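You operate a simulated robot arm through the tools that you are given. There is no shell and no other tool. Be economical: measure what you need, move in short steps, check, and stop when the job is done.

You run a simulated robot arm. Do the job below in one go: nothing can be reset, and whatever is moved stays where it is left.

TASK
Put one of the brass corners from the top of the small table on the small red book. Fetch the brown tape roll and set it on the bed of the hoop stand. Open the lower chest drawer, take the big brown book on the work table and put it away in the inside of the lower chest drawer, then shut the drawer. Put the green spool on the front corner of the work table away on the top of the white table. Take the white book and leave it on the wide red cover. Turn the black dial knob to 30 mm. Any order will do.

Only the result counts: the job must be done as asked and must still hold three seconds after the hand-in. Knocking over, shifting, dropping, spilling or breaking anything else fails it. A push-on lid holds only when it is set on centred and level and pressed home; a screw cap is set on level and turned clockwise until tight.

THE ROBOT
A 7-joint arm with a fingered hand on a trunk, on a base that drives. Base frame: it is fixed to the floor where the robot stands at the start and does not move with it; the origin is under the middle of the robot, x ahead of it, y to its left, z up; the surface under the hand at the start is at about z = 760. Units: mm, degrees, N and s.
With the tool pointing down near the work surface it reaches from about 360 to 840 mm from the robot's upright axis, wherever it stands. Its first joint turns from -115.0 to 115.0 degrees. Places, roughly: bed of the hoop stand (26x18 cm) [2640, 3180, 840]; big brown book (15x20x4 cm) [-3300, 3500, 900]; black dial knob [-6100, -500, 900]; brass corner (4x4x2 cm) [600, 0, 800]; brown tape roll (7x7x4 cm) [500, 200, 800]; green spool (5x5x3 cm) [-3500, 3500, 900]; inside of the lower chest drawer [-4500, 8400, 300]; lower chest drawer [-4500, 8600, 300]; small red book (13x9x2 cm) [500, -200, 800]; top of the white table [-5700, 1400, 800]; white book (8x17x2 cm) [-6200, 100, 900]; wide red cover (45x29x1 cm) [-4200, 2700, 900]. Payload 5 kg.
Tool frame: the origin (TCP) lies between the finger pads and is the grasp point; the fingertips stand 32 mm ahead of it; z points along the fingers, y is the line along which they close. The gripper opens to 160 mm. The gripper's body begins 89 mm behind the TCP. The gripper is a hand of 4 fingers: y runs from the thumb to the fingers, the wrist lies at [0, 0, -267] in the tool frame, and closing takes about 1.5 s.
Orientation is that of the tool frame in the base frame, as a unit quaternion [x, y, z, w]. With the fingers straight down and closing along the base's y, the tool's x points along the base's -x, its y along +y and its z along -z.

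THE INTERFACE
- The arm moves only by the tool servo_tool. Its argument "commands" is a list of rows, each an object (a shift or turn left out is 0, a gripper value left out holds the last) with "delta_pos": the shift along the base's x, y, z in mm, a list of three; "rot": the turn, a rotation vector about the base's x, y, z in degrees, a list of three. In form: [{"delta_pos": [dx, dy, dz], "rot": [wx, wy, wz]}, ...]. A call has 1 to 12 rows; each row shifts and turns the commanded pose from where the row before left it. "fingers" is the opening, from 0 (shut) to 1 (fully open), set as the call begins (left out, the last holds). A row lasts 0.2 s, in which the tool goes at most 50 mm and 8.6 degrees; a call with a longer step from one row to the next is refused whole, and so is a gripper value outside its range. A pose out of reach is approached as far as the arm can. The call stops where the force on the tool passes 40 N (or 10 N more than at its start, if that is more) or the arm is blocked; 0.2 s more then pass. Each finger travels about 108 mm/s and halts on what it meets, pressing with about 30 N; the grip force reading is that of the motor and also rises with nothing between the fingers. The clock runs only during rows and for 0.2 s after the last one: add rows that do not move to give the fingers time. The reply holds the time, the measured pose of the TCP, the force on the tool along the base axes, the opening and the grip force, in the units named above and with some noise, with the torque about the TCP (base axes, N m) and any sound that the robot's microphone picked up, and new pictures: "pictures" is both (left out), scene, wrist or none.
- Cameras (640 x 400 px; columns grow to the right, rows downward): "scene" is now at [20, 159.2, 1593.7]; the picture's right is [0.11, -0.99, 0.00], its down [-0.75, -0.08, -0.66] and it looks along [0.66, 0.07, -0.75] (base axes); focal length 273 px, centre (320, 200). "wrist" rides on the gripper at [80, -4, -114] in the tool frame; the picture's right is [0.05, 1.00, 0.00], its down [-0.82, 0.04, -0.58] and it looks along [-0.58, 0.03, 0.82] (tool axes); focal length 265 px, centre (320, 200). There is no depth. A picture from a camera that has moved, and an enlarged one, comes with that camera's place and axes in the base frame and with its lens. The place of the scene camera against the robot may be out by one fixed shift of up to 12 mm in any direction.
- lift_body(by): slides the trunk up (or, below 0, down) by that many mm; the arm and the scene camera ride with it, the base frame stays. It gives what a move gives, with no picture.
- base_move(legs): drives the robot by 1 to 6 legs, each [ahead, turn to the left] in mm and degrees, along the robot's own axes; the way and the turn of a leg run together, so that a leg with both is an arc; at most 1500 mm and 180 degrees a leg. The arm and the cameras ride along, it lands a little off, and it stops where it bumps. It gives what a move gives, and a new picture of the scene camera.
- finger_targets(finger1, finger2, finger3, thumb_bend): sets how far each is bent, from 0 (flat) to 100 (curled in); at 30 the hand is open as for a grip, at 70 the pads meet at the TCP. One left out holds its place. A second passes; each finger stops where it meets its share of the squeeze, and holds until it gets a number again. A gripper value or a shape takes the hand back. It gives what a move gives, with no picture; readings hold the bend of each and the force on the fingers (four entries, about 0 where the hand has none), thumb and palm.
- preshape(shape): the hand has 4 fingers and takes this shape, open, in about a second: jaw (thumb against the fingers, like two jaws); tri (thumb and two fingers); tip (a fingertip pinch); poke (one finger out to press); point (the index stretched); flat (the hand flat); cup (the hand cupped); fist (a fist). The gripper value then closes the fingers along that shape, each until it touches; the sizes above hold for jaw. It gives what a move gives, with no picture.
- turn_head(pan, tilt): turns the head with the scene camera to pan (to the left, within 155 degrees either way) and tilt (down, from -29 to 69), counted from straight ahead of the robot. It gives what a move gives, and a new picture of the scene camera.
- inspect(camera, box): a new picture of the part [left, top, right, bottom] of that camera's present view, enlarged. No time passes.
- job_done(): hands the job in; it is judged then, once.

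Work in short steps. Places have to be worked out from the pictures, the camera data and where the tool is seen: move nearer, look again, correct. Check each grasp and each placing, and mend what went wrong. You have 196 turns and 260 pictures in all, those below and enlarged ones among them. Open the gripper and draw the arm clear of the work before you hand the job in, unless the task says otherwise.

The tools are called after "Request:" as name(argument=value, ...) on one line, values as JSON. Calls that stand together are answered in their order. servo_tool: Moves the arm, as the interface text tells. Its arguments: {"type":"object","properties":{"commands":{"type":"array","items":{"type":"object","properties":{"delta_pos":{"type":"array","items":{"type":"number"}},"rot":{"type":"array","items":{"type":"number"}}}}},"fingers":{"type":"number"},"pictures":{"type":"string","enum":["both","scene","wrist","none"]}},"required":["commands"]} The other tools are called the same way: lift_body (by) slides the trunk up or down; preshape (shape) gives the hand a shape; finger_targets (finger1, finger2, finger3, thumb_bend) moves the fingers one by one; base_move (legs) drives the base; turn_head (pan, tilt) turns the head that bears the scene camera; inspect (camera, box) takes an enlarged picture of a part of a camera's view; job_done () hands the job in.

At the start:

```text
time: 0.0
ee_pos: [607.1, 166.3, 1048.1]
ee_rot: [0.0, 1.0, 0.0, 0.0]
force: [0.4, -0.9, 0.0]
torque: [-0.01, 0.01, 0.0]
grip_width: 159.8
grasp_force: 0.1
shape: jaw
bend: [30.0, 30.0, 30.0, 30.0]
finger forces: [0.0, 0.0, 0.0, 0.0, 0.0, 0.0]
trunk travel left (down, up): [-725.0, 265.0]
robot x, y, heading: [1.4, 0.3, 0.3]
head pan, tilt: [6.2, 48.6]
```

scene: 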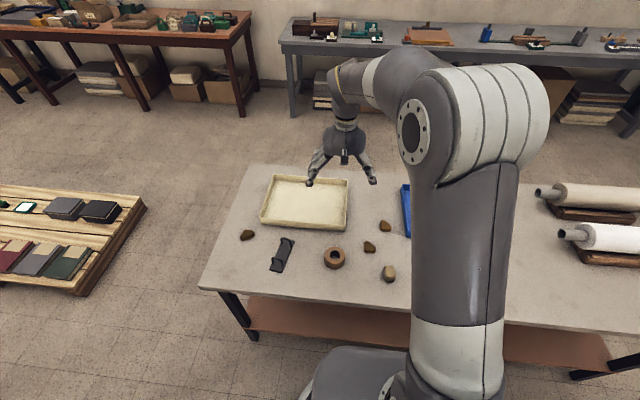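
wrist: 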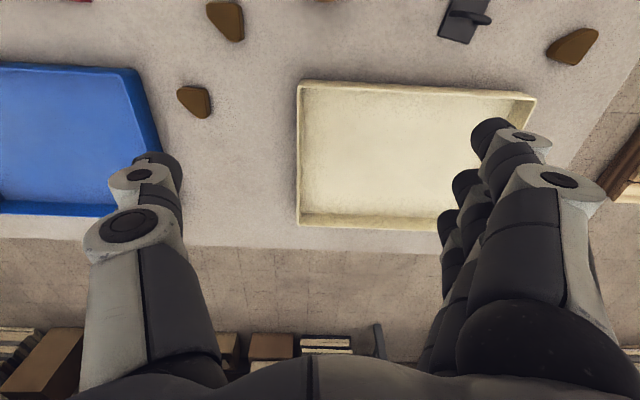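

I'll look around first: turning the head to the right to find the small red book, hidden behind the arm.

Request:
turn_head(pan=-30, tilt=50)

Request:
inspect(camera="wrist", box=[0, 0, 640, 240])

```text
time: 1.0
ee_pos: [607.4, 166.2, 1048.4]
ee_rot: [0.001, 1.0, 0.0, 0.0]
force: [0.9, -0.5, 0.3]
torque: [-0.01, -0.03, 0.0]
grip_width: 159.9
grasp_force: 0.1
shape: jaw
bend: [30.0, 30.0, 30.0, 30.0]
finger forces: [0.0, 0.0, 0.1, 0.0, 0.1, 0.0]
trunk travel left (down, up): [-725.0, 265.0]
robot x, y, heading: [-1.7, -1.4, 0.4]
head pan, tilt: [-30.0, 50.0]
camera scene: at [8.9, 112.3, 1591.8], right [-0.5, -0.87, 0.0], down [-0.66, 0.38, -0.64], along [0.56, -0.32, -0.77], focal length 273 px, centre (320, 200)
```

scene: 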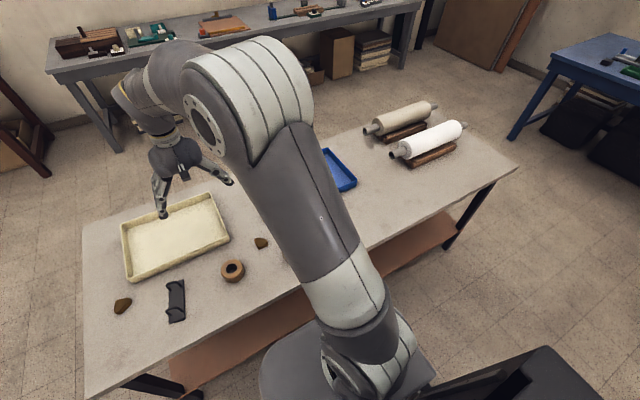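

```text
1.00 times, centred on (320, 120) of wrist (not enlarged: the box is as wide or as high as the picture)
camera zoom: at [525.8, 163.1, 1163.5], right [-0.05, 1.0, 0.0], down [0.82, 0.04, 0.58], along [0.58, 0.03, -0.82], focal length 265 px, centre (320, 280)
```

zoom: 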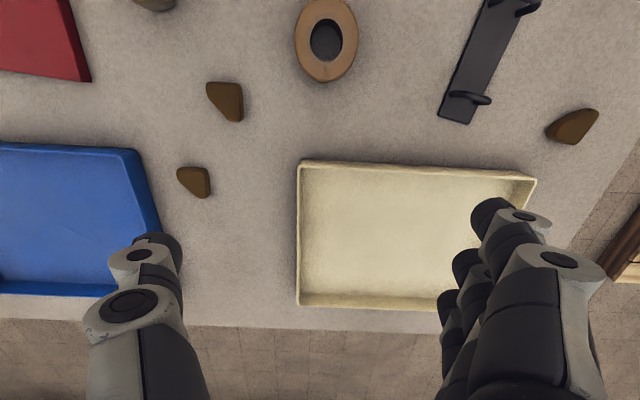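

Corner A sits near [539, 48], the tape at about [478, 168], and the red book's right edge is near y=-100. I'll move the hand above corner A at moderate height with half opening.

Request:
servo_tool(commands=[{"delta_pos": [-14, -24, -28]}, {"delta_pos": [-14, -24, -28]}, {"delta_pos": [-14, -24, -28]}, {"delta_pos": [-14, -24, -28]}, {"delta_pos": [-14, -24, -28]}, {}], fingers=0.55, pictures="wrist")

Request:
inspect(camera="wrist", box=[0, 0, 640, 240])

```text
time: 2.4
ee_pos: [536.9, 47.9, 908.8]
ee_rot: [0.0, 1.0, 0.0, 0.0]
force: [-0.5, 0.5, 0.6]
torque: [0.01, 0.0, -0.02]
grip_width: 88.7
grasp_force: 0.0
shape: jaw
bend: [72.0, 72.0, 72.0, 70.0]
finger forces: [0.1, 0.1, 0.1, 0.0, 0.0, 0.0]
trunk travel left (down, up): [-725.0, 265.0]
robot x, y, heading: [1.7, 2.4, -0.1]
head pan, tilt: [-30.0, 50.0]
camera wrist: at [455.7, 43.5, 1023.3], right [-0.05, 1.0, 0.0], down [0.82, 0.04, 0.58], along [0.58, 0.03, -0.82], focal length 265 px, centre (320, 200)
```

wrist: 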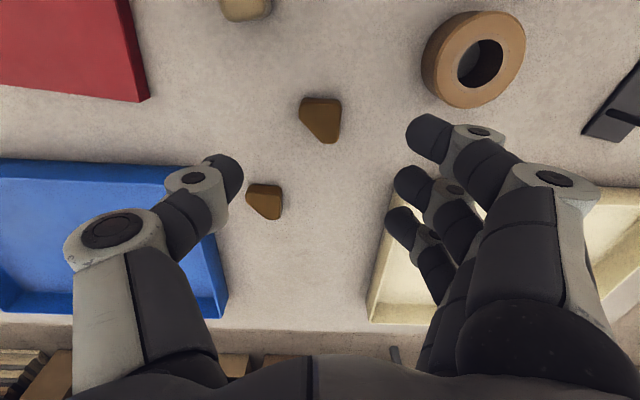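

```text
1.00 times, centred on (320, 120) of wrist (not enlarged: the box is as wide or as high as the picture)
camera zoom: at [455.7, 43.5, 1023.3], right [-0.05, 1.0, 0.0], down [0.82, 0.04, 0.58], along [0.58, 0.03, -0.82], focal length 265 px, centre (320, 280)
```

zoom: 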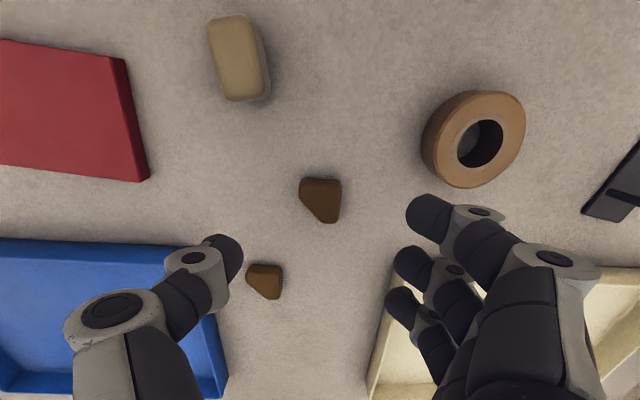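

Corner A is right under the TCP at about [540, 48], its flat sides slightly toward -x. I'll descend to grasp height.

Request:
servo_tool(commands=[{"delta_pos": [-3, 0, -40]}, {"delta_pos": [0, 0, -40]}, {"delta_pos": [0, 0, -20]}, {"delta_pos": [0, 0, -9]}, {}], pictures="wrist")

```text
time: 3.6
ee_pos: [536.0, 45.6, 799.4]
ee_rot: [0.0, 1.0, 0.001, 0.0]
force: [0.4, -0.9, 0.8]
torque: [0.01, -0.01, 0.02]
grip_width: 88.7
grasp_force: 0.1
shape: jaw
bend: [72.0, 72.0, 72.0, 70.0]
finger forces: [0.0, 0.1, 0.1, 0.0, 0.0, 0.0]
trunk travel left (down, up): [-725.0, 265.0]
robot x, y, heading: [-0.1, -2.5, -0.1]
head pan, tilt: [-30.0, 50.0]
camera wrist: at [453.9, 43.1, 914.6], right [-0.05, 1.0, 0.0], down [0.82, 0.04, 0.58], along [0.58, 0.03, -0.82], focal length 265 px, centre (320, 200)
```

wrist: 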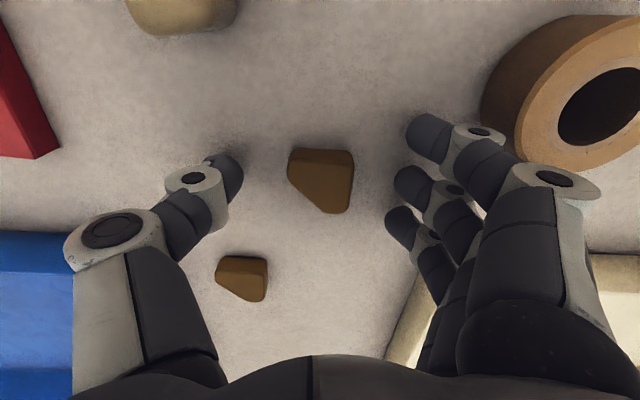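

Well aligned, fingertips around z=767. Closing now.

Request:
servo_tool(commands=[{"delta_pos": [0, 0, -2]}, {}, {}, {}, {}, {}, {}], fingers=0, pictures="wrist")

```text
time: 5.2
ee_pos: [535.5, 45.9, 797.7]
ee_rot: [0.0, 1.0, 0.0, 0.0]
force: [0.6, -0.7, 1.4]
torque: [0.0, -0.02, 0.01]
grip_width: 23.9
grasp_force: 30.0
shape: jaw
bend: [69.0, 73.0, 73.0, 71.0]
finger forces: [0.0, 13.3, 11.5, 0.0, 24.6, 0.0]
trunk travel left (down, up): [-725.0, 265.0]
robot x, y, heading: [4.3, -2.2, -0.1]
head pan, tilt: [-30.0, 50.0]
camera wrist: at [453.7, 42.9, 912.8], right [-0.05, 1.0, 0.0], down [0.82, 0.04, 0.58], along [0.58, 0.03, -0.82], focal length 265 px, centre (320, 200)
```

wrist: 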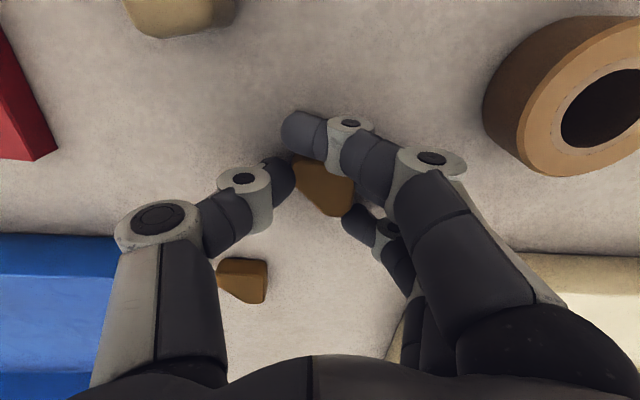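

Gripped (two fingers and thumb). Lift and carry toward the red book, centre about [482, -177].

Request:
servo_tool(commands=[{"delta_pos": [0, 0, 40]}, {"delta_pos": [0, 0, 45]}, {"delta_pos": [-11, -42, 0]}, {"delta_pos": [-11, -42, 0]}, {"delta_pos": [-11, -42, 0]}, {"delta_pos": [-11, -42, 0]}, {"delta_pos": [-9, -43, 0]}, {}], pictures="wrist")

Request:
inspect(camera="wrist", box=[0, 0, 640, 240])

```text
time: 7.0
ee_pos: [480.5, -163.1, 881.0]
ee_rot: [-0.001, 1.0, 0.0, -0.001]
force: [0.9, -0.2, 0.2]
torque: [0.03, -0.04, 0.01]
grip_width: 23.7
grasp_force: 30.2
shape: jaw
bend: [69.0, 72.0, 72.0, 71.0]
finger forces: [0.0, 13.2, 12.1, 0.1, 24.0, 0.0]
trunk travel left (down, up): [-725.0, 265.0]
robot x, y, heading: [1.2, 2.8, -0.1]
head pan, tilt: [-30.0, 50.0]
camera wrist: at [399.6, -167.3, 995.9], right [-0.05, 1.0, 0.0], down [0.82, 0.04, 0.58], along [0.58, 0.03, -0.82], focal length 265 px, centre (320, 200)
```

wrist: 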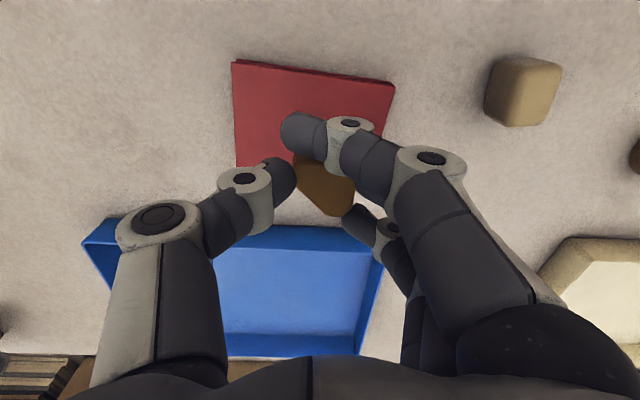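

```text
1.00 times, centred on (320, 120) of wrist (not enlarged: the box is as wide or as high as the picture)
camera zoom: at [399.6, -167.3, 995.9], right [-0.05, 1.0, 0.0], down [0.82, 0.04, 0.58], along [0.58, 0.03, -0.82], focal length 265 px, centre (320, 280)
```

zoom: 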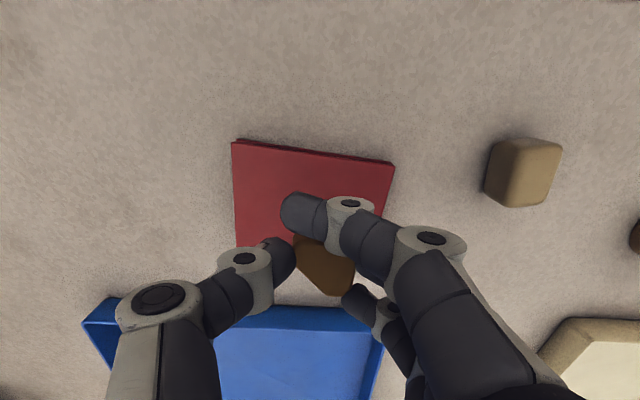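

The corner hangs at about [483, -160]; book centre about [482, -172]. Shift 10 mm and lower onto the book.

Request:
servo_tool(commands=[{"delta_pos": [0, -9, -25]}, {"delta_pos": [0, 0, -20]}, {"delta_pos": [0, 0, -8]}, {"delta_pos": [0, 0, -4]}, {"delta_pos": [0, 0, -2]}, {}], pictures="wrist")

```text
time: 8.4
ee_pos: [481.6, -174.2, 822.0]
ee_rot: [0.0, 1.0, 0.0, 0.0]
force: [0.2, 0.3, -1.0]
torque: [0.01, -0.02, 0.0]
grip_width: 23.7
grasp_force: 29.7
shape: jaw
bend: [69.0, 72.0, 72.0, 71.0]
finger forces: [0.0, 13.2, 12.3, 0.0, 23.9, 0.1]
trunk travel left (down, up): [-725.0, 265.0]
robot x, y, heading: [0.0, 1.7, 0.1]
head pan, tilt: [-30.0, 50.0]
camera wrist: at [399.7, -177.5, 937.6], right [-0.05, 1.0, 0.0], down [0.82, 0.04, 0.58], along [0.58, 0.03, -0.82], focal length 265 px, centre (320, 200)
```

wrist: 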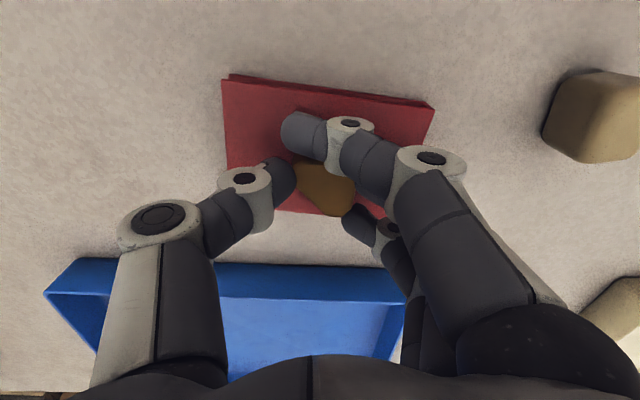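

Corner is slightly toward the +x edge; shift -12 mm in x and lower to contact.

Request:
servo_tool(commands=[{"delta_pos": [-12, 2, 0]}, {"delta_pos": [0, 0, -2]}, {"delta_pos": [0, 0, -2]}, {"delta_pos": [0, 0, -1]}, {}], pictures="none")

```text
time: 9.6
ee_pos: [468.5, -171.0, 817.4]
ee_rot: [0.0, 1.0, 0.0, 0.001]
force: [-0.3, -0.3, -1.3]
torque: [-0.04, 0.01, -0.03]
grip_width: 23.9
grasp_force: 30.3
shape: jaw
bend: [69.0, 72.0, 72.0, 71.0]
finger forces: [0.0, 13.1, 12.2, 0.0, 24.0, 0.0]
trunk travel left (down, up): [-725.0, 265.0]
robot x, y, heading: [2.3, 0.4, -0.2]
head pan, tilt: [-30.0, 50.0]
```

No contact yet; lower further by small steps.

Request:
servo_tool(commands=[{"delta_pos": [0, 0, -1]}, {"delta_pos": [0, 0, -1]}, {"delta_pos": [0, 0, -1]}, {}], pictures="wrist")

```text
time: 10.6
ee_pos: [469.4, -170.9, 816.8]
ee_rot: [0.0, 1.0, 0.0, -0.001]
force: [0.9, 0.4, 5.2]
torque: [0.14, -0.04, 0.02]
grip_width: 23.6
grasp_force: 29.9
shape: jaw
bend: [69.0, 72.0, 72.0, 71.0]
finger forces: [0.0, 13.5, 12.5, 0.0, 24.3, 0.0]
trunk travel left (down, up): [-725.0, 265.0]
robot x, y, heading: [0.4, -2.0, -0.0]
head pan, tilt: [-30.0, 50.0]
camera wrist: at [387.9, -174.6, 930.7], right [-0.05, 1.0, 0.0], down [0.81, 0.04, 0.58], along [0.58, 0.03, -0.82], focal length 265 px, centre (320, 200)
```

wrist: 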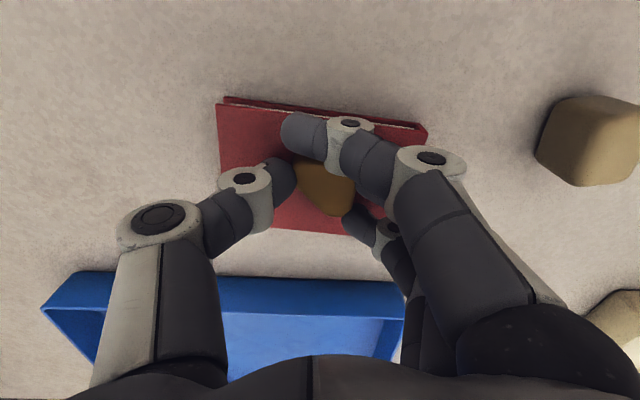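

Contact (5 N), well within the book. Open, then lift straight up.

Request:
servo_tool(commands=[{}, {}, {}, {}, {"delta_pos": [0, 0, 30]}, {"delta_pos": [0, 0, 40]}, {"delta_pos": [0, 0, 40]}, {}], fingers=0.5, pictures="wrist")

```text
time: 12.4
ee_pos: [468.7, -170.0, 925.1]
ee_rot: [0.0, 1.0, 0.0, 0.001]
force: [-1.2, 0.0, -0.1]
torque: [0.01, -0.03, -0.04]
grip_width: 79.4
grasp_force: 0.0
shape: jaw
bend: [72.0, 72.0, 72.0, 70.0]
finger forces: [0.1, 0.1, 0.0, 0.1, 0.0, 0.1]
trunk travel left (down, up): [-725.0, 265.0]
robot x, y, heading: [-1.9, 0.0, 0.2]
head pan, tilt: [-30.0, 50.0]
camera wrist: at [387.5, -173.6, 1039.5], right [-0.05, 1.0, 0.0], down [0.82, 0.04, 0.58], along [0.58, 0.03, -0.82], focal length 265 px, centre (320, 200)
```

wrist: 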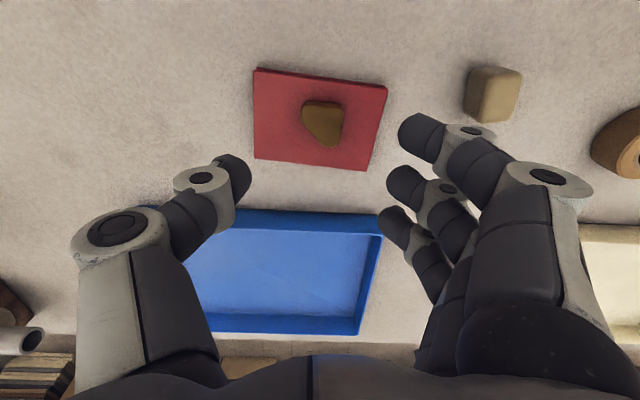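

Corner lies nicely on the book. Now go over the tape roll near [479, 163].

Request:
servo_tool(commands=[{"delta_pos": [2, 48, 0]}, {"delta_pos": [2, 48, 0]}, {"delta_pos": [2, 48, 0]}, {"delta_pos": [2, 48, 0]}, {"delta_pos": [2, 48, 0]}, {"delta_pos": [0, 48, 0]}, {"delta_pos": [0, 45, 0]}, {}], fingers=0.8, pictures="wrist")

```text
time: 14.2
ee_pos: [477.9, 162.1, 925.1]
ee_rot: [-0.001, 1.0, 0.0, -0.001]
force: [-0.1, 0.3, 0.0]
torque: [0.0, 0.02, 0.01]
grip_width: 127.9
grasp_force: 0.1
shape: jaw
bend: [59.0, 59.0, 59.0, 55.0]
finger forces: [0.1, 0.0, 0.0, 0.0, 0.1, 0.0]
trunk travel left (down, up): [-725.0, 265.0]
robot x, y, heading: [2.5, 0.7, 0.0]
head pan, tilt: [-30.0, 50.0]
camera wrist: at [398.6, 158.9, 1039.5], right [-0.05, 1.0, 0.0], down [0.82, 0.04, 0.58], along [0.58, 0.03, -0.82], focal length 265 px, centre (320, 200)
```

wrist: 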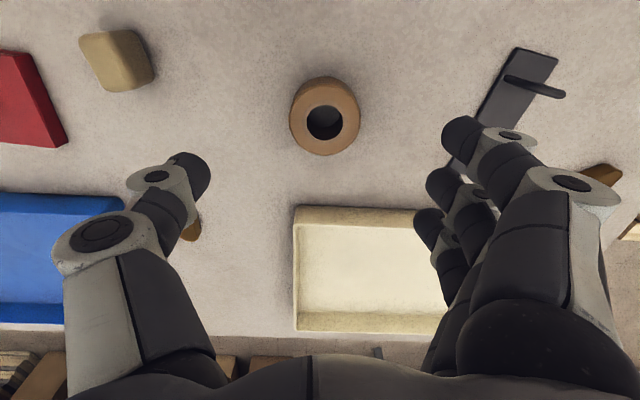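

Centred to about 5 mm. Descend and grip the roll.

Request:
servo_tool(commands=[{"delta_pos": [-4, 5, -45]}, {"delta_pos": [0, 0, -45]}, {"delta_pos": [0, 0, -25]}, {"delta_pos": [0, 0, -10]}, {}], fingers=0.75, pictures="none")

Request:
servo_tool(commands=[{}, {}, {}, {}, {}, {}, {}], fingers=0, pictures="wrist")

```text
time: 15.4
ee_pos: [475.7, 166.0, 800.4]
ee_rot: [0.001, 1.0, 0.001, 0.001]
force: [-0.9, 0.9, -0.4]
torque: [0.03, 0.0, 0.01]
grip_width: 120.4
grasp_force: 0.1
shape: jaw
bend: [63.0, 63.0, 63.0, 59.0]
finger forces: [0.1, 0.1, 0.0, 0.1, 0.0, 0.0]
trunk travel left (down, up): [-725.0, 265.0]
robot x, y, heading: [1.1, 0.4, -0.2]
head pan, tilt: [-30.0, 50.0]
```

```text
time: 17.0
ee_pos: [475.1, 165.6, 801.6]
ee_rot: [0.001, 1.0, 0.0, 0.0]
force: [0.8, 0.0, -0.1]
torque: [0.03, 0.02, 0.01]
grip_width: 50.7
grasp_force: 29.6
shape: jaw
bend: [72.0, 73.0, 73.0, 70.0]
finger forces: [8.8, 8.5, 10.3, 0.1, 26.5, 0.1]
trunk travel left (down, up): [-725.0, 265.0]
robot x, y, heading: [1.1, 0.2, -0.1]
head pan, tilt: [-30.0, 50.0]
camera wrist: at [394.8, 163.2, 915.7], right [-0.05, 1.0, 0.0], down [0.82, 0.04, 0.58], along [0.58, 0.03, -0.82], focal length 265 px, centre (320, 200)
```

wrist: 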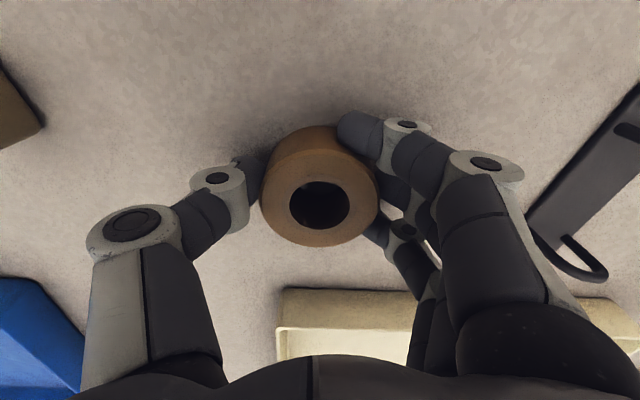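

Solid grip on the tape (all fingers). Lift high, then survey toward the hoop stand on the left.

Request:
servo_tool(commands=[{"delta_pos": [0, 0, 45]}, {"delta_pos": [0, 0, 45]}, {"delta_pos": [0, 0, 45]}, {"delta_pos": [0, 0, 45]}, {"delta_pos": [0, 0, 45]}, {"delta_pos": [0, 0, 45]}, {}], pictures="wrist")

Request:
turn_head(pan=50, tilt=20)

Request:
turn_head(pan=120, tilt=20)

```text
time: 18.6
ee_pos: [474.5, 166.6, 1071.7]
ee_rot: [-0.001, 1.0, 0.001, 0.0]
force: [0.5, -0.1, -1.2]
torque: [0.05, -0.03, -0.03]
grip_width: 50.9
grasp_force: 30.4
shape: jaw
bend: [72.0, 73.0, 73.0, 70.0]
finger forces: [8.9, 8.7, 11.2, 0.1, 26.5, 0.1]
trunk travel left (down, up): [-725.0, 265.0]
robot x, y, heading: [-3.6, 3.0, -0.2]
head pan, tilt: [-30.0, 50.0]
camera wrist: at [394.6, 163.2, 1186.2], right [-0.05, 1.0, 0.0], down [0.82, 0.04, 0.58], along [0.58, 0.03, -0.82], focal length 265 px, centre (320, 200)
```

wrist: 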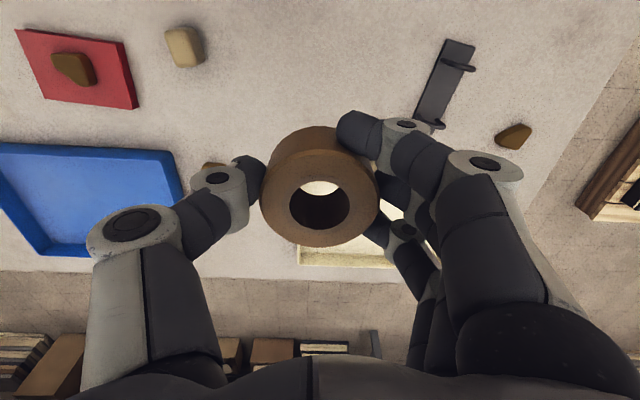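

```text
time: 20.1
ee_pos: [476.0, 165.6, 1070.8]
ee_rot: [0.0, 1.0, 0.0, 0.0]
force: [0.3, 0.1, -1.3]
torque: [0.0, 0.02, 0.02]
grip_width: 50.6
grasp_force: 30.4
shape: jaw
bend: [72.0, 73.0, 73.0, 70.0]
finger forces: [9.0, 8.7, 11.2, 0.0, 26.5, 0.0]
trunk travel left (down, up): [-725.0, 265.0]
robot x, y, heading: [2.8, 2.0, 0.2]
head pan, tilt: [50.0, 20.0]
camera scene: at [2.1, 222.1, 1637.4], right [0.77, -0.64, 0.0], down [-0.22, -0.26, -0.94], along [0.6, 0.72, -0.34], focal length 273 px, centre (320, 200)
```

scene: 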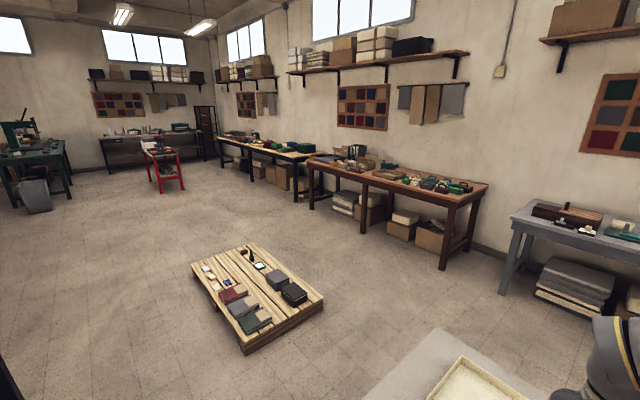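

```text
time: 21.6
ee_pos: [475.7, 165.9, 1071.4]
ee_rot: [-0.001, 1.0, 0.0, 0.001]
force: [0.2, -0.4, -0.7]
torque: [-0.01, 0.0, 0.0]
grip_width: 50.6
grasp_force: 30.2
shape: jaw
bend: [72.0, 73.0, 73.0, 70.0]
finger forces: [8.8, 8.6, 11.1, 0.0, 26.5, 0.0]
trunk travel left (down, up): [-725.0, 265.0]
robot x, y, heading: [-0.7, -0.0, 0.2]
head pan, tilt: [120.0, 20.0]
camera scene: at [-104.3, 231.4, 1637.4], right [0.87, 0.5, 0.0], down [0.17, -0.3, -0.94], along [-0.47, 0.81, -0.34], focal length 273 px, centre (320, 200)
```

scene: 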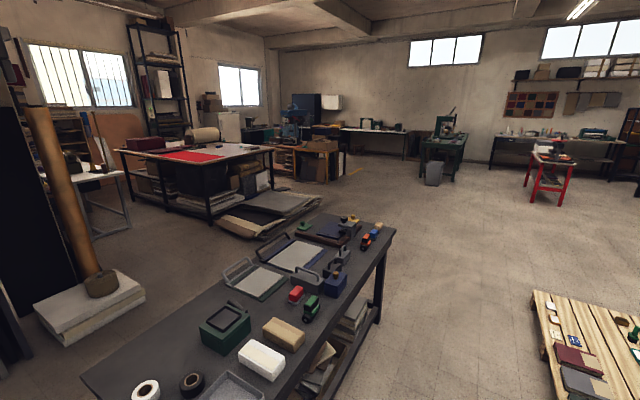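

The hoop stand should be near the left front of the brown table against the far wall (front edge x≈2510). Route: back off, left, pass between the small table and the pallet, then along the brown table.

Request:
base_move(legs=[[-80, 0], [0, 90], [1080, 0], [0, -90], [1500, 0], [500, 0]])

Request:
turn_head(pan=45, tilt=25)

```text
time: 44.9
ee_pos: [2386.9, 1248.4, 1070.5]
ee_rot: [-0.004, 1.0, 0.0, 0.0]
force: [0.7, -0.5, -0.5]
torque: [0.03, 0.02, -0.02]
grip_width: 49.9
grasp_force: 30.1
shape: jaw
bend: [72.0, 73.0, 73.0, 70.0]
finger forces: [7.5, 9.1, 11.4, 0.1, 26.0, 0.0]
trunk travel left (down, up): [-725.0, 265.0]
robot x, y, heading: [1912.1, 1078.5, 0.5]
head pan, tilt: [120.0, 20.0]
camera scene: at [1807.6, 1308.2, 1637.4], right [0.86, 0.51, 0.0], down [0.17, -0.29, -0.94], along [-0.48, 0.81, -0.34], focal length 273 px, centre (320, 200)
```

scene: 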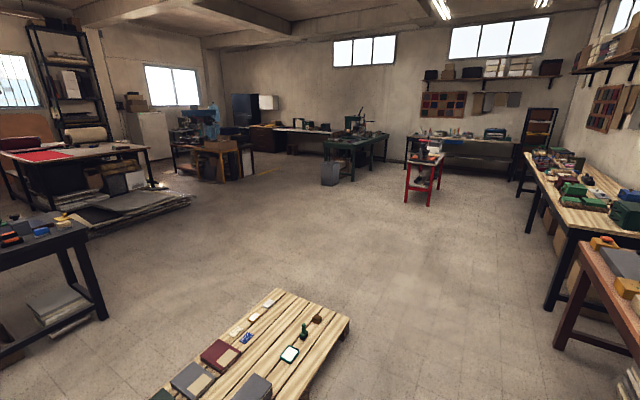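

```text
time: 46.3
ee_pos: [2387.2, 1247.7, 1070.8]
ee_rot: [-0.003, 1.0, 0.0, 0.0]
force: [0.6, -0.6, -0.2]
torque: [0.01, -0.02, 0.04]
grip_width: 49.9
grasp_force: 30.0
shape: jaw
bend: [72.0, 73.0, 73.0, 70.0]
finger forces: [7.4, 9.2, 11.5, 0.2, 26.2, 0.1]
trunk travel left (down, up): [-725.0, 265.0]
robot x, y, heading: [1912.3, 1078.3, 0.5]
head pan, tilt: [45.0, 25.0]
camera scene: at [1918.8, 1293.6, 1629.3], right [0.71, -0.7, 0.0], down [-0.3, -0.3, -0.91], along [0.64, 0.65, -0.42], focal length 273 px, centre (320, 200)
```

scene: 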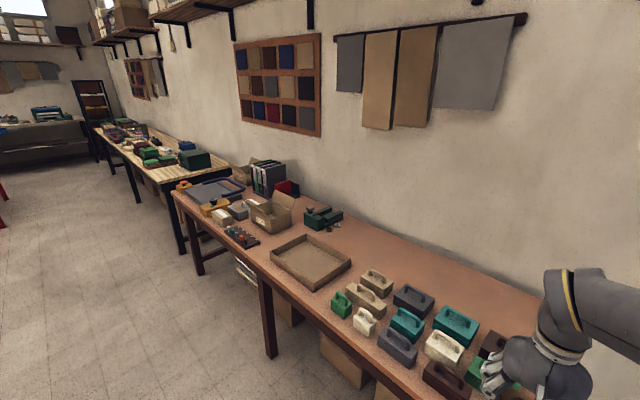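

The hoop stand is the grey/blue frame at the left end of the brown table. Drive up along to y≈3150 and face it.

Request:
base_move(legs=[[0, 89.5], [1500, 0], [530, 0], [0, -90], [90, 0]])

Request:
turn_head(pan=0, tilt=45)

```text
time: 64.9
ee_pos: [2414.5, 3291.2, 1070.4]
ee_rot: [-0.007, 1.0, 0.0, -0.001]
force: [0.6, 0.3, -0.3]
torque: [0.0, 0.07, 0.02]
grip_width: 49.5
grasp_force: 29.8
shape: jaw
bend: [72.0, 73.0, 73.0, 70.0]
finger forces: [6.4, 9.6, 11.9, 0.0, 25.9, 0.0]
trunk travel left (down, up): [-725.0, 265.0]
robot x, y, heading: [1941.9, 3114.3, 1.0]
head pan, tilt: [45.0, 25.0]
camera scene: at [1946.1, 3333.2, 1629.3], right [0.72, -0.7, 0.0], down [-0.3, -0.3, -0.91], along [0.63, 0.65, -0.42], focal length 273 px, centre (320, 200)
```

scene: 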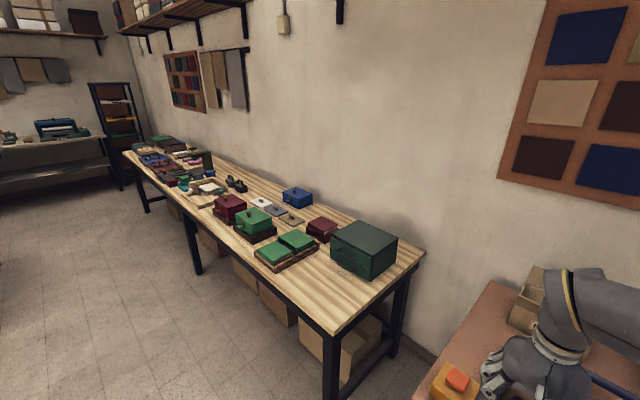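

```text
time: 66.0
ee_pos: [2413.5, 3290.7, 1070.9]
ee_rot: [-0.008, 1.0, 0.0, 0.001]
force: [0.0, -0.1, -0.6]
torque: [-0.01, 0.0, -0.01]
grip_width: 49.6
grasp_force: 30.4
shape: jaw
bend: [72.0, 73.0, 73.0, 70.0]
finger forces: [6.5, 9.7, 11.9, 0.1, 25.8, 0.0]
trunk travel left (down, up): [-725.0, 265.0]
robot x, y, heading: [1941.2, 3119.4, 0.9]
head pan, tilt: [0.0, 45.0]
camera scene: at [1961.6, 3268.3, 1598.8], right [0.02, -1.0, 0.0], down [-0.71, -0.01, -0.71], along [0.71, 0.01, -0.71], focal length 273 px, centre (320, 200)
```

scene: 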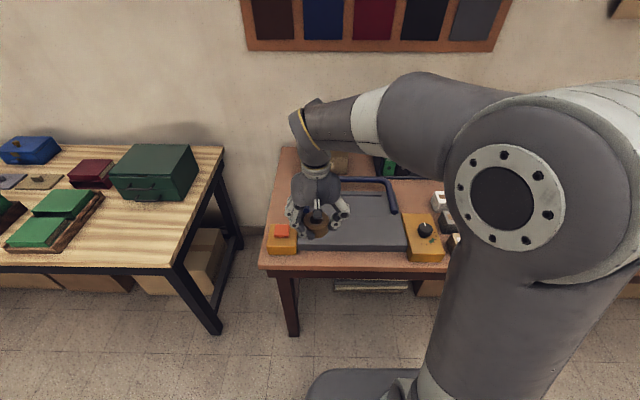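

I'll look with the wrist camera at the bed.

Request:
inspect(camera="wrist", box=[0, 0, 640, 400])

Request:
inspect(camera="scene", box=[240, 120, 480, 270])

```text
1.00 times, centred on (320, 200) of wrist (not enlarged: the box is as wide or as high as the picture)
camera zoom: at [2332.5, 3286.4, 1185.7], right [-0.07, 1.0, 0.0], down [0.81, 0.05, 0.58], along [0.58, 0.04, -0.82], focal length 265 px, centre (320, 200)
```

zoom: 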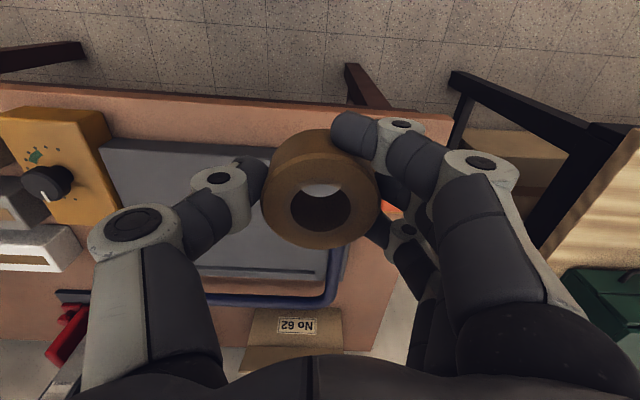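

```text
2.67 times, centred on (360, 195) of scene
camera zoom: at [1961.6, 3268.3, 1598.8], right [0.02, -1.0, 0.0], down [-0.71, -0.01, -0.71], along [0.71, 0.01, -0.71], focal length 728 px, centre (213, 213)
```

zoom: 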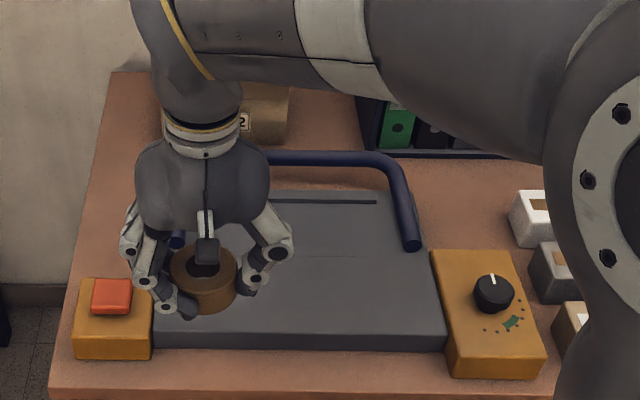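

Bed spans roughly x 2500–2790, y 3000–3330, z≈840. Move above its centre, keeping high clearance over the frame.

Request:
servo_tool(commands=[{"delta_pos": [36, -20, 0]}, {"delta_pos": [36, -20, 0]}, {"delta_pos": [36, -20, 0]}, {"delta_pos": [36, -20, -20]}, {"delta_pos": [36, -18, -30]}, {"delta_pos": [36, -18, -40]}, {}])

```text
refused: row 5 steps farther than a row can; nothing moved
```

Request:
servo_tool(commands=[{"delta_pos": [36, -20, 0]}, {"delta_pos": [36, -20, 0]}, {"delta_pos": [36, -20, 0]}, {"delta_pos": [36, -20, 0]}, {"delta_pos": [36, -18, 0]}, {"delta_pos": [36, -18, 0]}, {"delta_pos": [0, 0, -45]}, {"delta_pos": [0, 0, -45]}, {}])

```text
time: 68.0
ee_pos: [2630.3, 3175.9, 980.6]
ee_rot: [-0.009, 1.0, 0.0, 0.0]
force: [-0.3, 0.4, -0.9]
torque: [0.0, 0.04, 0.02]
grip_width: 49.3
grasp_force: 30.3
shape: jaw
bend: [72.0, 73.0, 73.0, 70.0]
finger forces: [6.7, 9.6, 12.1, 0.0, 25.7, 0.1]
trunk travel left (down, up): [-725.0, 265.0]
robot x, y, heading: [1939.2, 3114.9, 1.0]
head pan, tilt: [0.0, 45.0]
camera scene: at [1961.5, 3268.1, 1598.8], right [0.02, -1.0, 0.0], down [-0.71, -0.01, -0.71], along [0.71, 0.01, -0.71], focal length 273 px, centre (320, 200)
camera wrist: at [2548.9, 3171.9, 1095.5], right [-0.07, 1.0, 0.0], down [0.81, 0.05, 0.58], along [0.58, 0.04, -0.82], focal length 265 px, centre (320, 200)
```

scene: 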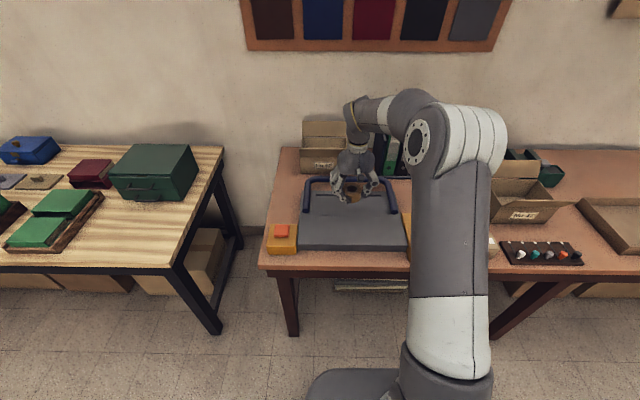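
wrist: 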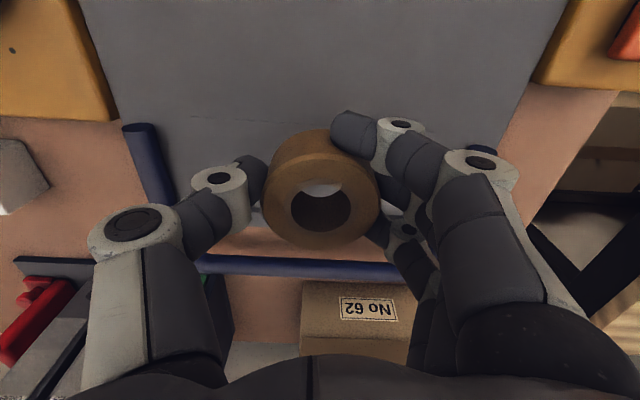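

Tape hangs over the bed (centre ≈ x 2620). Shift back 10 mm and lower.

Request:
servo_tool(commands=[{"delta_pos": [-12, 0, -40]}, {"delta_pos": [0, 0, -35]}, {"delta_pos": [0, 0, -12]}, {"delta_pos": [0, 0, -4]}, {"delta_pos": [0, 0, -2]}, {"delta_pos": [0, 0, -2]}, {}])

```text
time: 69.6
ee_pos: [2617.6, 3174.9, 885.4]
ee_rot: [-0.007, 1.0, -0.001, 0.0]
force: [0.2, 0.1, -0.8]
torque: [-0.01, -0.01, -0.01]
grip_width: 49.5
grasp_force: 29.9
shape: jaw
bend: [73.0, 73.0, 73.0, 70.0]
finger forces: [6.8, 9.6, 12.2, 0.0, 25.6, 0.0]
trunk travel left (down, up): [-725.0, 265.0]
robot x, y, heading: [1939.6, 3116.9, 0.6]
head pan, tilt: [0.0, 45.0]
camera scene: at [1961.7, 3268.2, 1598.7], right [0.02, -1.0, 0.0], down [-0.71, -0.01, -0.71], along [0.71, 0.01, -0.71], focal length 273 px, centre (320, 200)
camera wrist: at [2536.3, 3169.6, 1000.6], right [-0.07, 1.0, 0.0], down [0.81, 0.05, 0.58], along [0.58, 0.04, -0.82], focal length 265 px, centre (320, 200)
```

scene: 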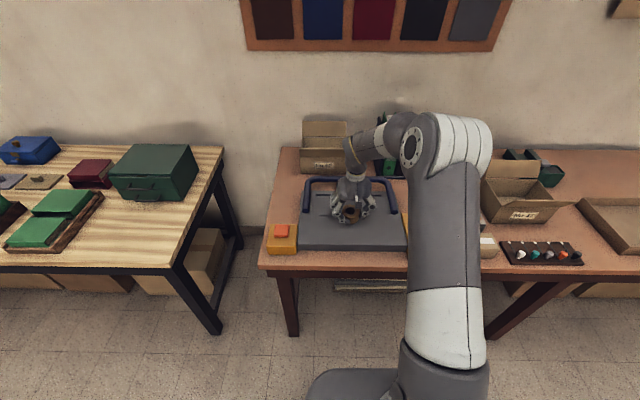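
wrist: 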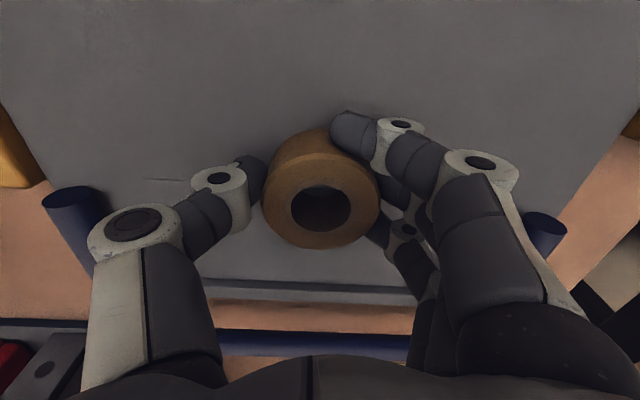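

Over the bed, no contact yet; lower in small steps.

Request:
servo_tool(commands=[{"delta_pos": [0, 0, -2]}, {"delta_pos": [0, 0, -2]}, {"delta_pos": [0, 0, -2]}, {}], pictures="none")

```text
time: 70.6
ee_pos: [2618.2, 3174.3, 880.0]
ee_rot: [-0.008, 1.0, 0.0, 0.0]
force: [0.1, 0.1, 2.2]
torque: [0.1, -0.13, -0.01]
grip_width: 49.1
grasp_force: 30.0
shape: jaw
bend: [73.0, 73.0, 73.0, 70.0]
finger forces: [6.9, 9.6, 12.4, 0.0, 26.2, 0.0]
trunk travel left (down, up): [-725.0, 265.0]
robot x, y, heading: [1942.4, 3116.8, 1.1]
head pan, tilt: [0.0, 45.0]
```

Touching (Fz rising). One more millimetre, then release and rise.

Request:
servo_tool(commands=[{"delta_pos": [0, 0, -1]}, {}], pictures="none")

Request:
servo_tool(commands=[{}, {}, {}, {}, {"delta_pos": [0, 0, 30]}, {"delta_pos": [0, 0, 45]}, {"delta_pos": [0, 0, 45]}, {"delta_pos": [0, 0, 45]}, {}], fingers=0.75, pictures="wrist")

```text
time: 71.2
ee_pos: [2617.4, 3174.3, 880.8]
ee_rot: [-0.008, 1.0, 0.0, 0.0]
force: [0.4, -0.3, 8.9]
torque: [0.2, -0.15, -0.02]
grip_width: 49.1
grasp_force: 30.0
shape: jaw
bend: [73.0, 73.0, 73.0, 70.0]
finger forces: [6.7, 10.2, 13.1, 0.1, 27.3, 0.1]
trunk travel left (down, up): [-725.0, 265.0]
robot x, y, heading: [1939.1, 3118.8, 0.9]
head pan, tilt: [0.0, 45.0]
```

```text
time: 73.2
ee_pos: [2616.9, 3174.6, 1043.7]
ee_rot: [-0.008, 1.0, 0.0, 0.0]
force: [-0.6, 0.0, -0.9]
torque: [0.01, 0.02, -0.01]
grip_width: 119.5
grasp_force: 0.1
shape: jaw
bend: [63.0, 63.0, 63.0, 60.0]
finger forces: [0.1, 0.0, 0.0, 0.0, 0.1, 0.1]
trunk travel left (down, up): [-725.0, 265.0]
robot x, y, heading: [1940.1, 3119.5, 0.7]
head pan, tilt: [0.0, 45.0]
camera wrist: at [2537.1, 3169.5, 1158.2], right [-0.07, 1.0, 0.0], down [0.81, 0.05, 0.58], along [0.58, 0.04, -0.82], focal length 265 px, centre (320, 200)
```

wrist: 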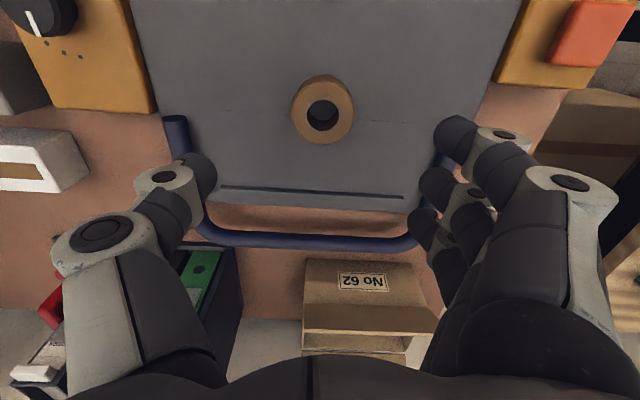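

Tape is set well on the bed. Retract the arm, back off, and head to the chest (to open the drawer first).

Request:
servo_tool(commands=[{"delta_pos": [-40, 0, 20]}, {"delta_pos": [-45, 0, 0]}, {"delta_pos": [-45, 0, 0]}, {"delta_pos": [-45, 0, 0]}, {}], pictures="none")

Request:
base_move(legs=[[-300, 0], [0, 120]])

Request:
turn_head(pan=0, tilt=12)

Request:
turn_head(pan=55, tilt=12)

```text
time: 74.4
ee_pos: [2440.4, 3173.8, 1064.1]
ee_rot: [-0.007, 1.0, 0.001, 0.0]
force: [0.2, -0.3, 0.6]
torque: [0.01, 0.01, -0.04]
grip_width: 119.7
grasp_force: 0.0
shape: jaw
bend: [63.0, 63.0, 63.0, 60.0]
finger forces: [0.1, 0.0, 0.0, 0.0, 0.0, 0.0]
trunk travel left (down, up): [-725.0, 265.0]
robot x, y, heading: [1940.7, 3115.6, 0.8]
head pan, tilt: [0.0, 45.0]
```

```text
time: 81.5
ee_pos: [1329.4, 3507.4, 1065.1]
ee_rot: [0.878, -0.479, 0.0, 0.0]
force: [0.4, 1.1, -0.1]
torque: [0.01, -0.04, 0.03]
grip_width: 119.7
grasp_force: 0.1
shape: jaw
bend: [63.0, 63.0, 63.0, 60.0]
finger forces: [0.0, 0.0, 0.0, 0.1, 0.0, 0.0]
trunk travel left (down, up): [-725.0, 265.0]
robot x, y, heading: [1643.5, 3112.4, 122.8]
head pan, tilt: [0.0, 45.0]
camera scene: at [1500.8, 3038.9, 1598.7], right [0.84, 0.54, 0.0], down [0.38, -0.59, -0.71], along [-0.38, 0.59, -0.71], focal length 273 px, centre (320, 200)
```

scene: 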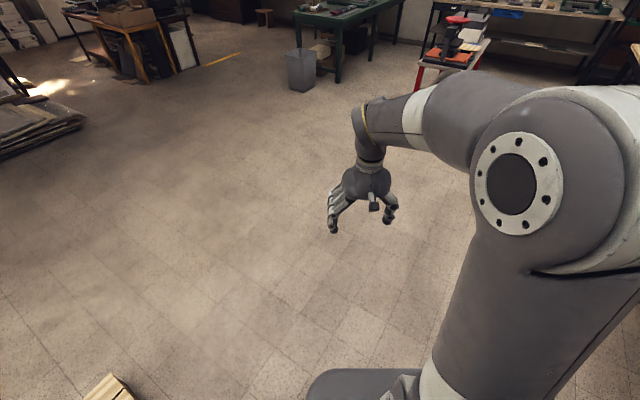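

```text
time: 82.5
ee_pos: [1329.1, 3505.8, 1064.6]
ee_rot: [0.878, -0.479, 0.0, 0.0]
force: [0.2, 0.3, 0.1]
torque: [0.0, 0.01, 0.01]
grip_width: 119.4
grasp_force: 0.0
shape: jaw
bend: [63.0, 63.0, 63.0, 60.0]
finger forces: [0.1, 0.0, 0.0, 0.1, 0.0, 0.0]
trunk travel left (down, up): [-725.0, 265.0]
robot x, y, heading: [1646.0, 3112.0, 122.5]
head pan, tilt: [0.0, 12.0]
camera scene: at [1494.4, 3049.0, 1650.4], right [0.84, 0.54, 0.0], down [0.11, -0.18, -0.98], along [-0.53, 0.82, -0.21], focal length 273 px, centre (320, 200)
```

scene: 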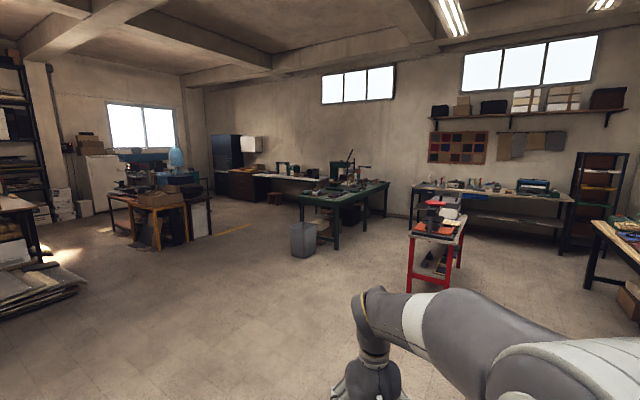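

```text
time: 83.7
ee_pos: [1329.4, 3507.2, 1064.5]
ee_rot: [0.878, -0.478, 0.0, 0.0]
force: [0.1, 0.3, -0.1]
torque: [0.0, 0.01, -0.01]
grip_width: 119.4
grasp_force: 0.0
shape: jaw
bend: [63.0, 63.0, 63.0, 60.0]
finger forces: [0.0, 0.1, 0.1, 0.1, 0.0, 0.0]
trunk travel left (down, up): [-725.0, 265.0]
robot x, y, heading: [1643.4, 3111.9, 122.6]
head pan, tilt: [55.0, 12.0]
camera scene: at [1451.8, 2974.3, 1650.4], right [0.04, 1.0, 0.0], down [0.21, -0.01, -0.98], along [-0.98, 0.04, -0.21], focal length 273 px, centre (320, 200)
```

scene: 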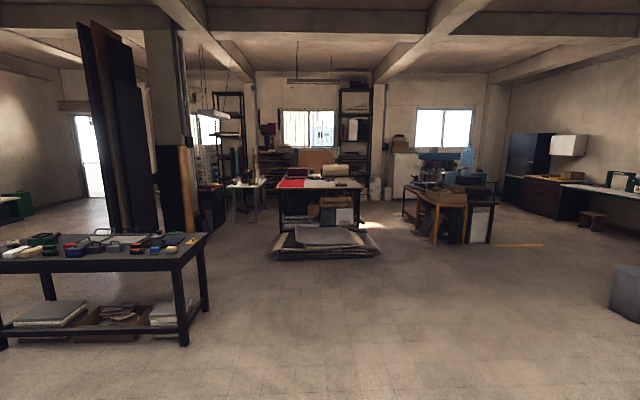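

The brown chest is at the back wall near (-4500, 8500). Drive diagonally between the bench and the bin, then toward it.

Request:
base_move(legs=[[0, 14.5], [1500, 0], [1500, 0], [1500, 0], [190, 0], [0, 18]])

Request:
turn_head(pan=0, tilt=15)

```text
time: 108.3
ee_pos: [-2303.5, 6443.7, 1064.6]
ee_rot: [0.975, -0.22, 0.001, 0.0]
force: [-0.4, -0.5, -0.7]
torque: [0.05, 0.0, 0.02]
grip_width: 119.6
grasp_force: 0.1
shape: jaw
bend: [63.0, 63.0, 63.0, 60.0]
finger forces: [0.0, 0.0, 0.0, 0.1, 0.0, 0.1]
trunk travel left (down, up): [-725.0, 265.0]
robot x, y, heading: [-1833.4, 6278.1, 154.6]
head pan, tilt: [55.0, 12.0]
camera scene: at [-1921.4, 6054.5, 1650.4], right [-0.49, 0.87, 0.0], down [0.18, 0.1, -0.98], along [-0.85, -0.48, -0.21], focal length 273 px, centre (320, 200)
```

scene: 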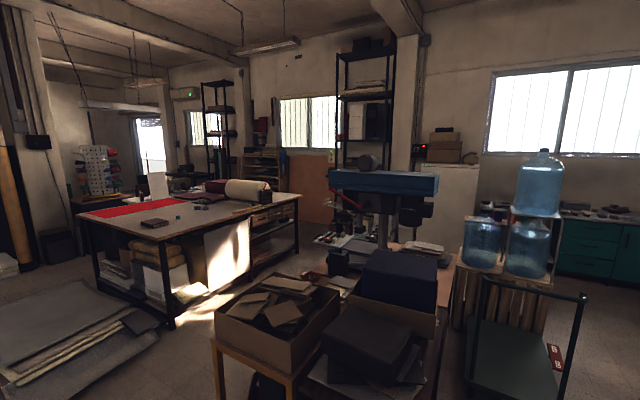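

```text
time: 109.5
ee_pos: [-2303.3, 6445.3, 1065.2]
ee_rot: [0.975, -0.22, 0.0, 0.0]
force: [-1.1, 0.4, 0.0]
torque: [0.0, -0.03, -0.03]
grip_width: 119.9
grasp_force: 0.2
shape: jaw
bend: [63.0, 63.0, 63.0, 60.0]
finger forces: [0.0, 0.0, 0.0, 0.0, 0.0, 0.0]
trunk travel left (down, up): [-725.0, 265.0]
robot x, y, heading: [-1828.2, 6272.2, 154.6]
head pan, tilt: [0.0, 15.0]
camera scene: at [-1924.7, 6140.9, 1645.6], right [0.43, 0.9, 0.0], down [0.23, -0.11, -0.97], along [-0.87, 0.41, -0.26], focal length 273 px, centre (320, 200)
```

scene: 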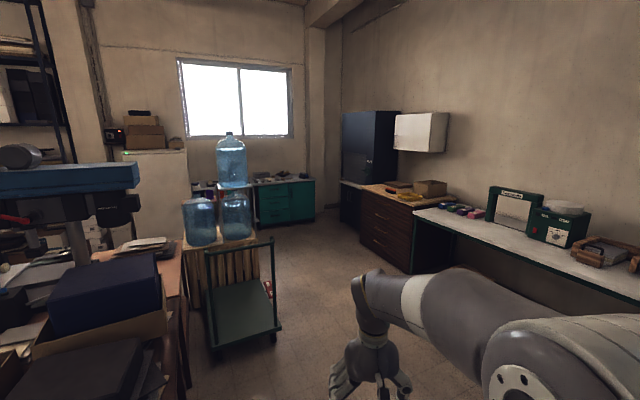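

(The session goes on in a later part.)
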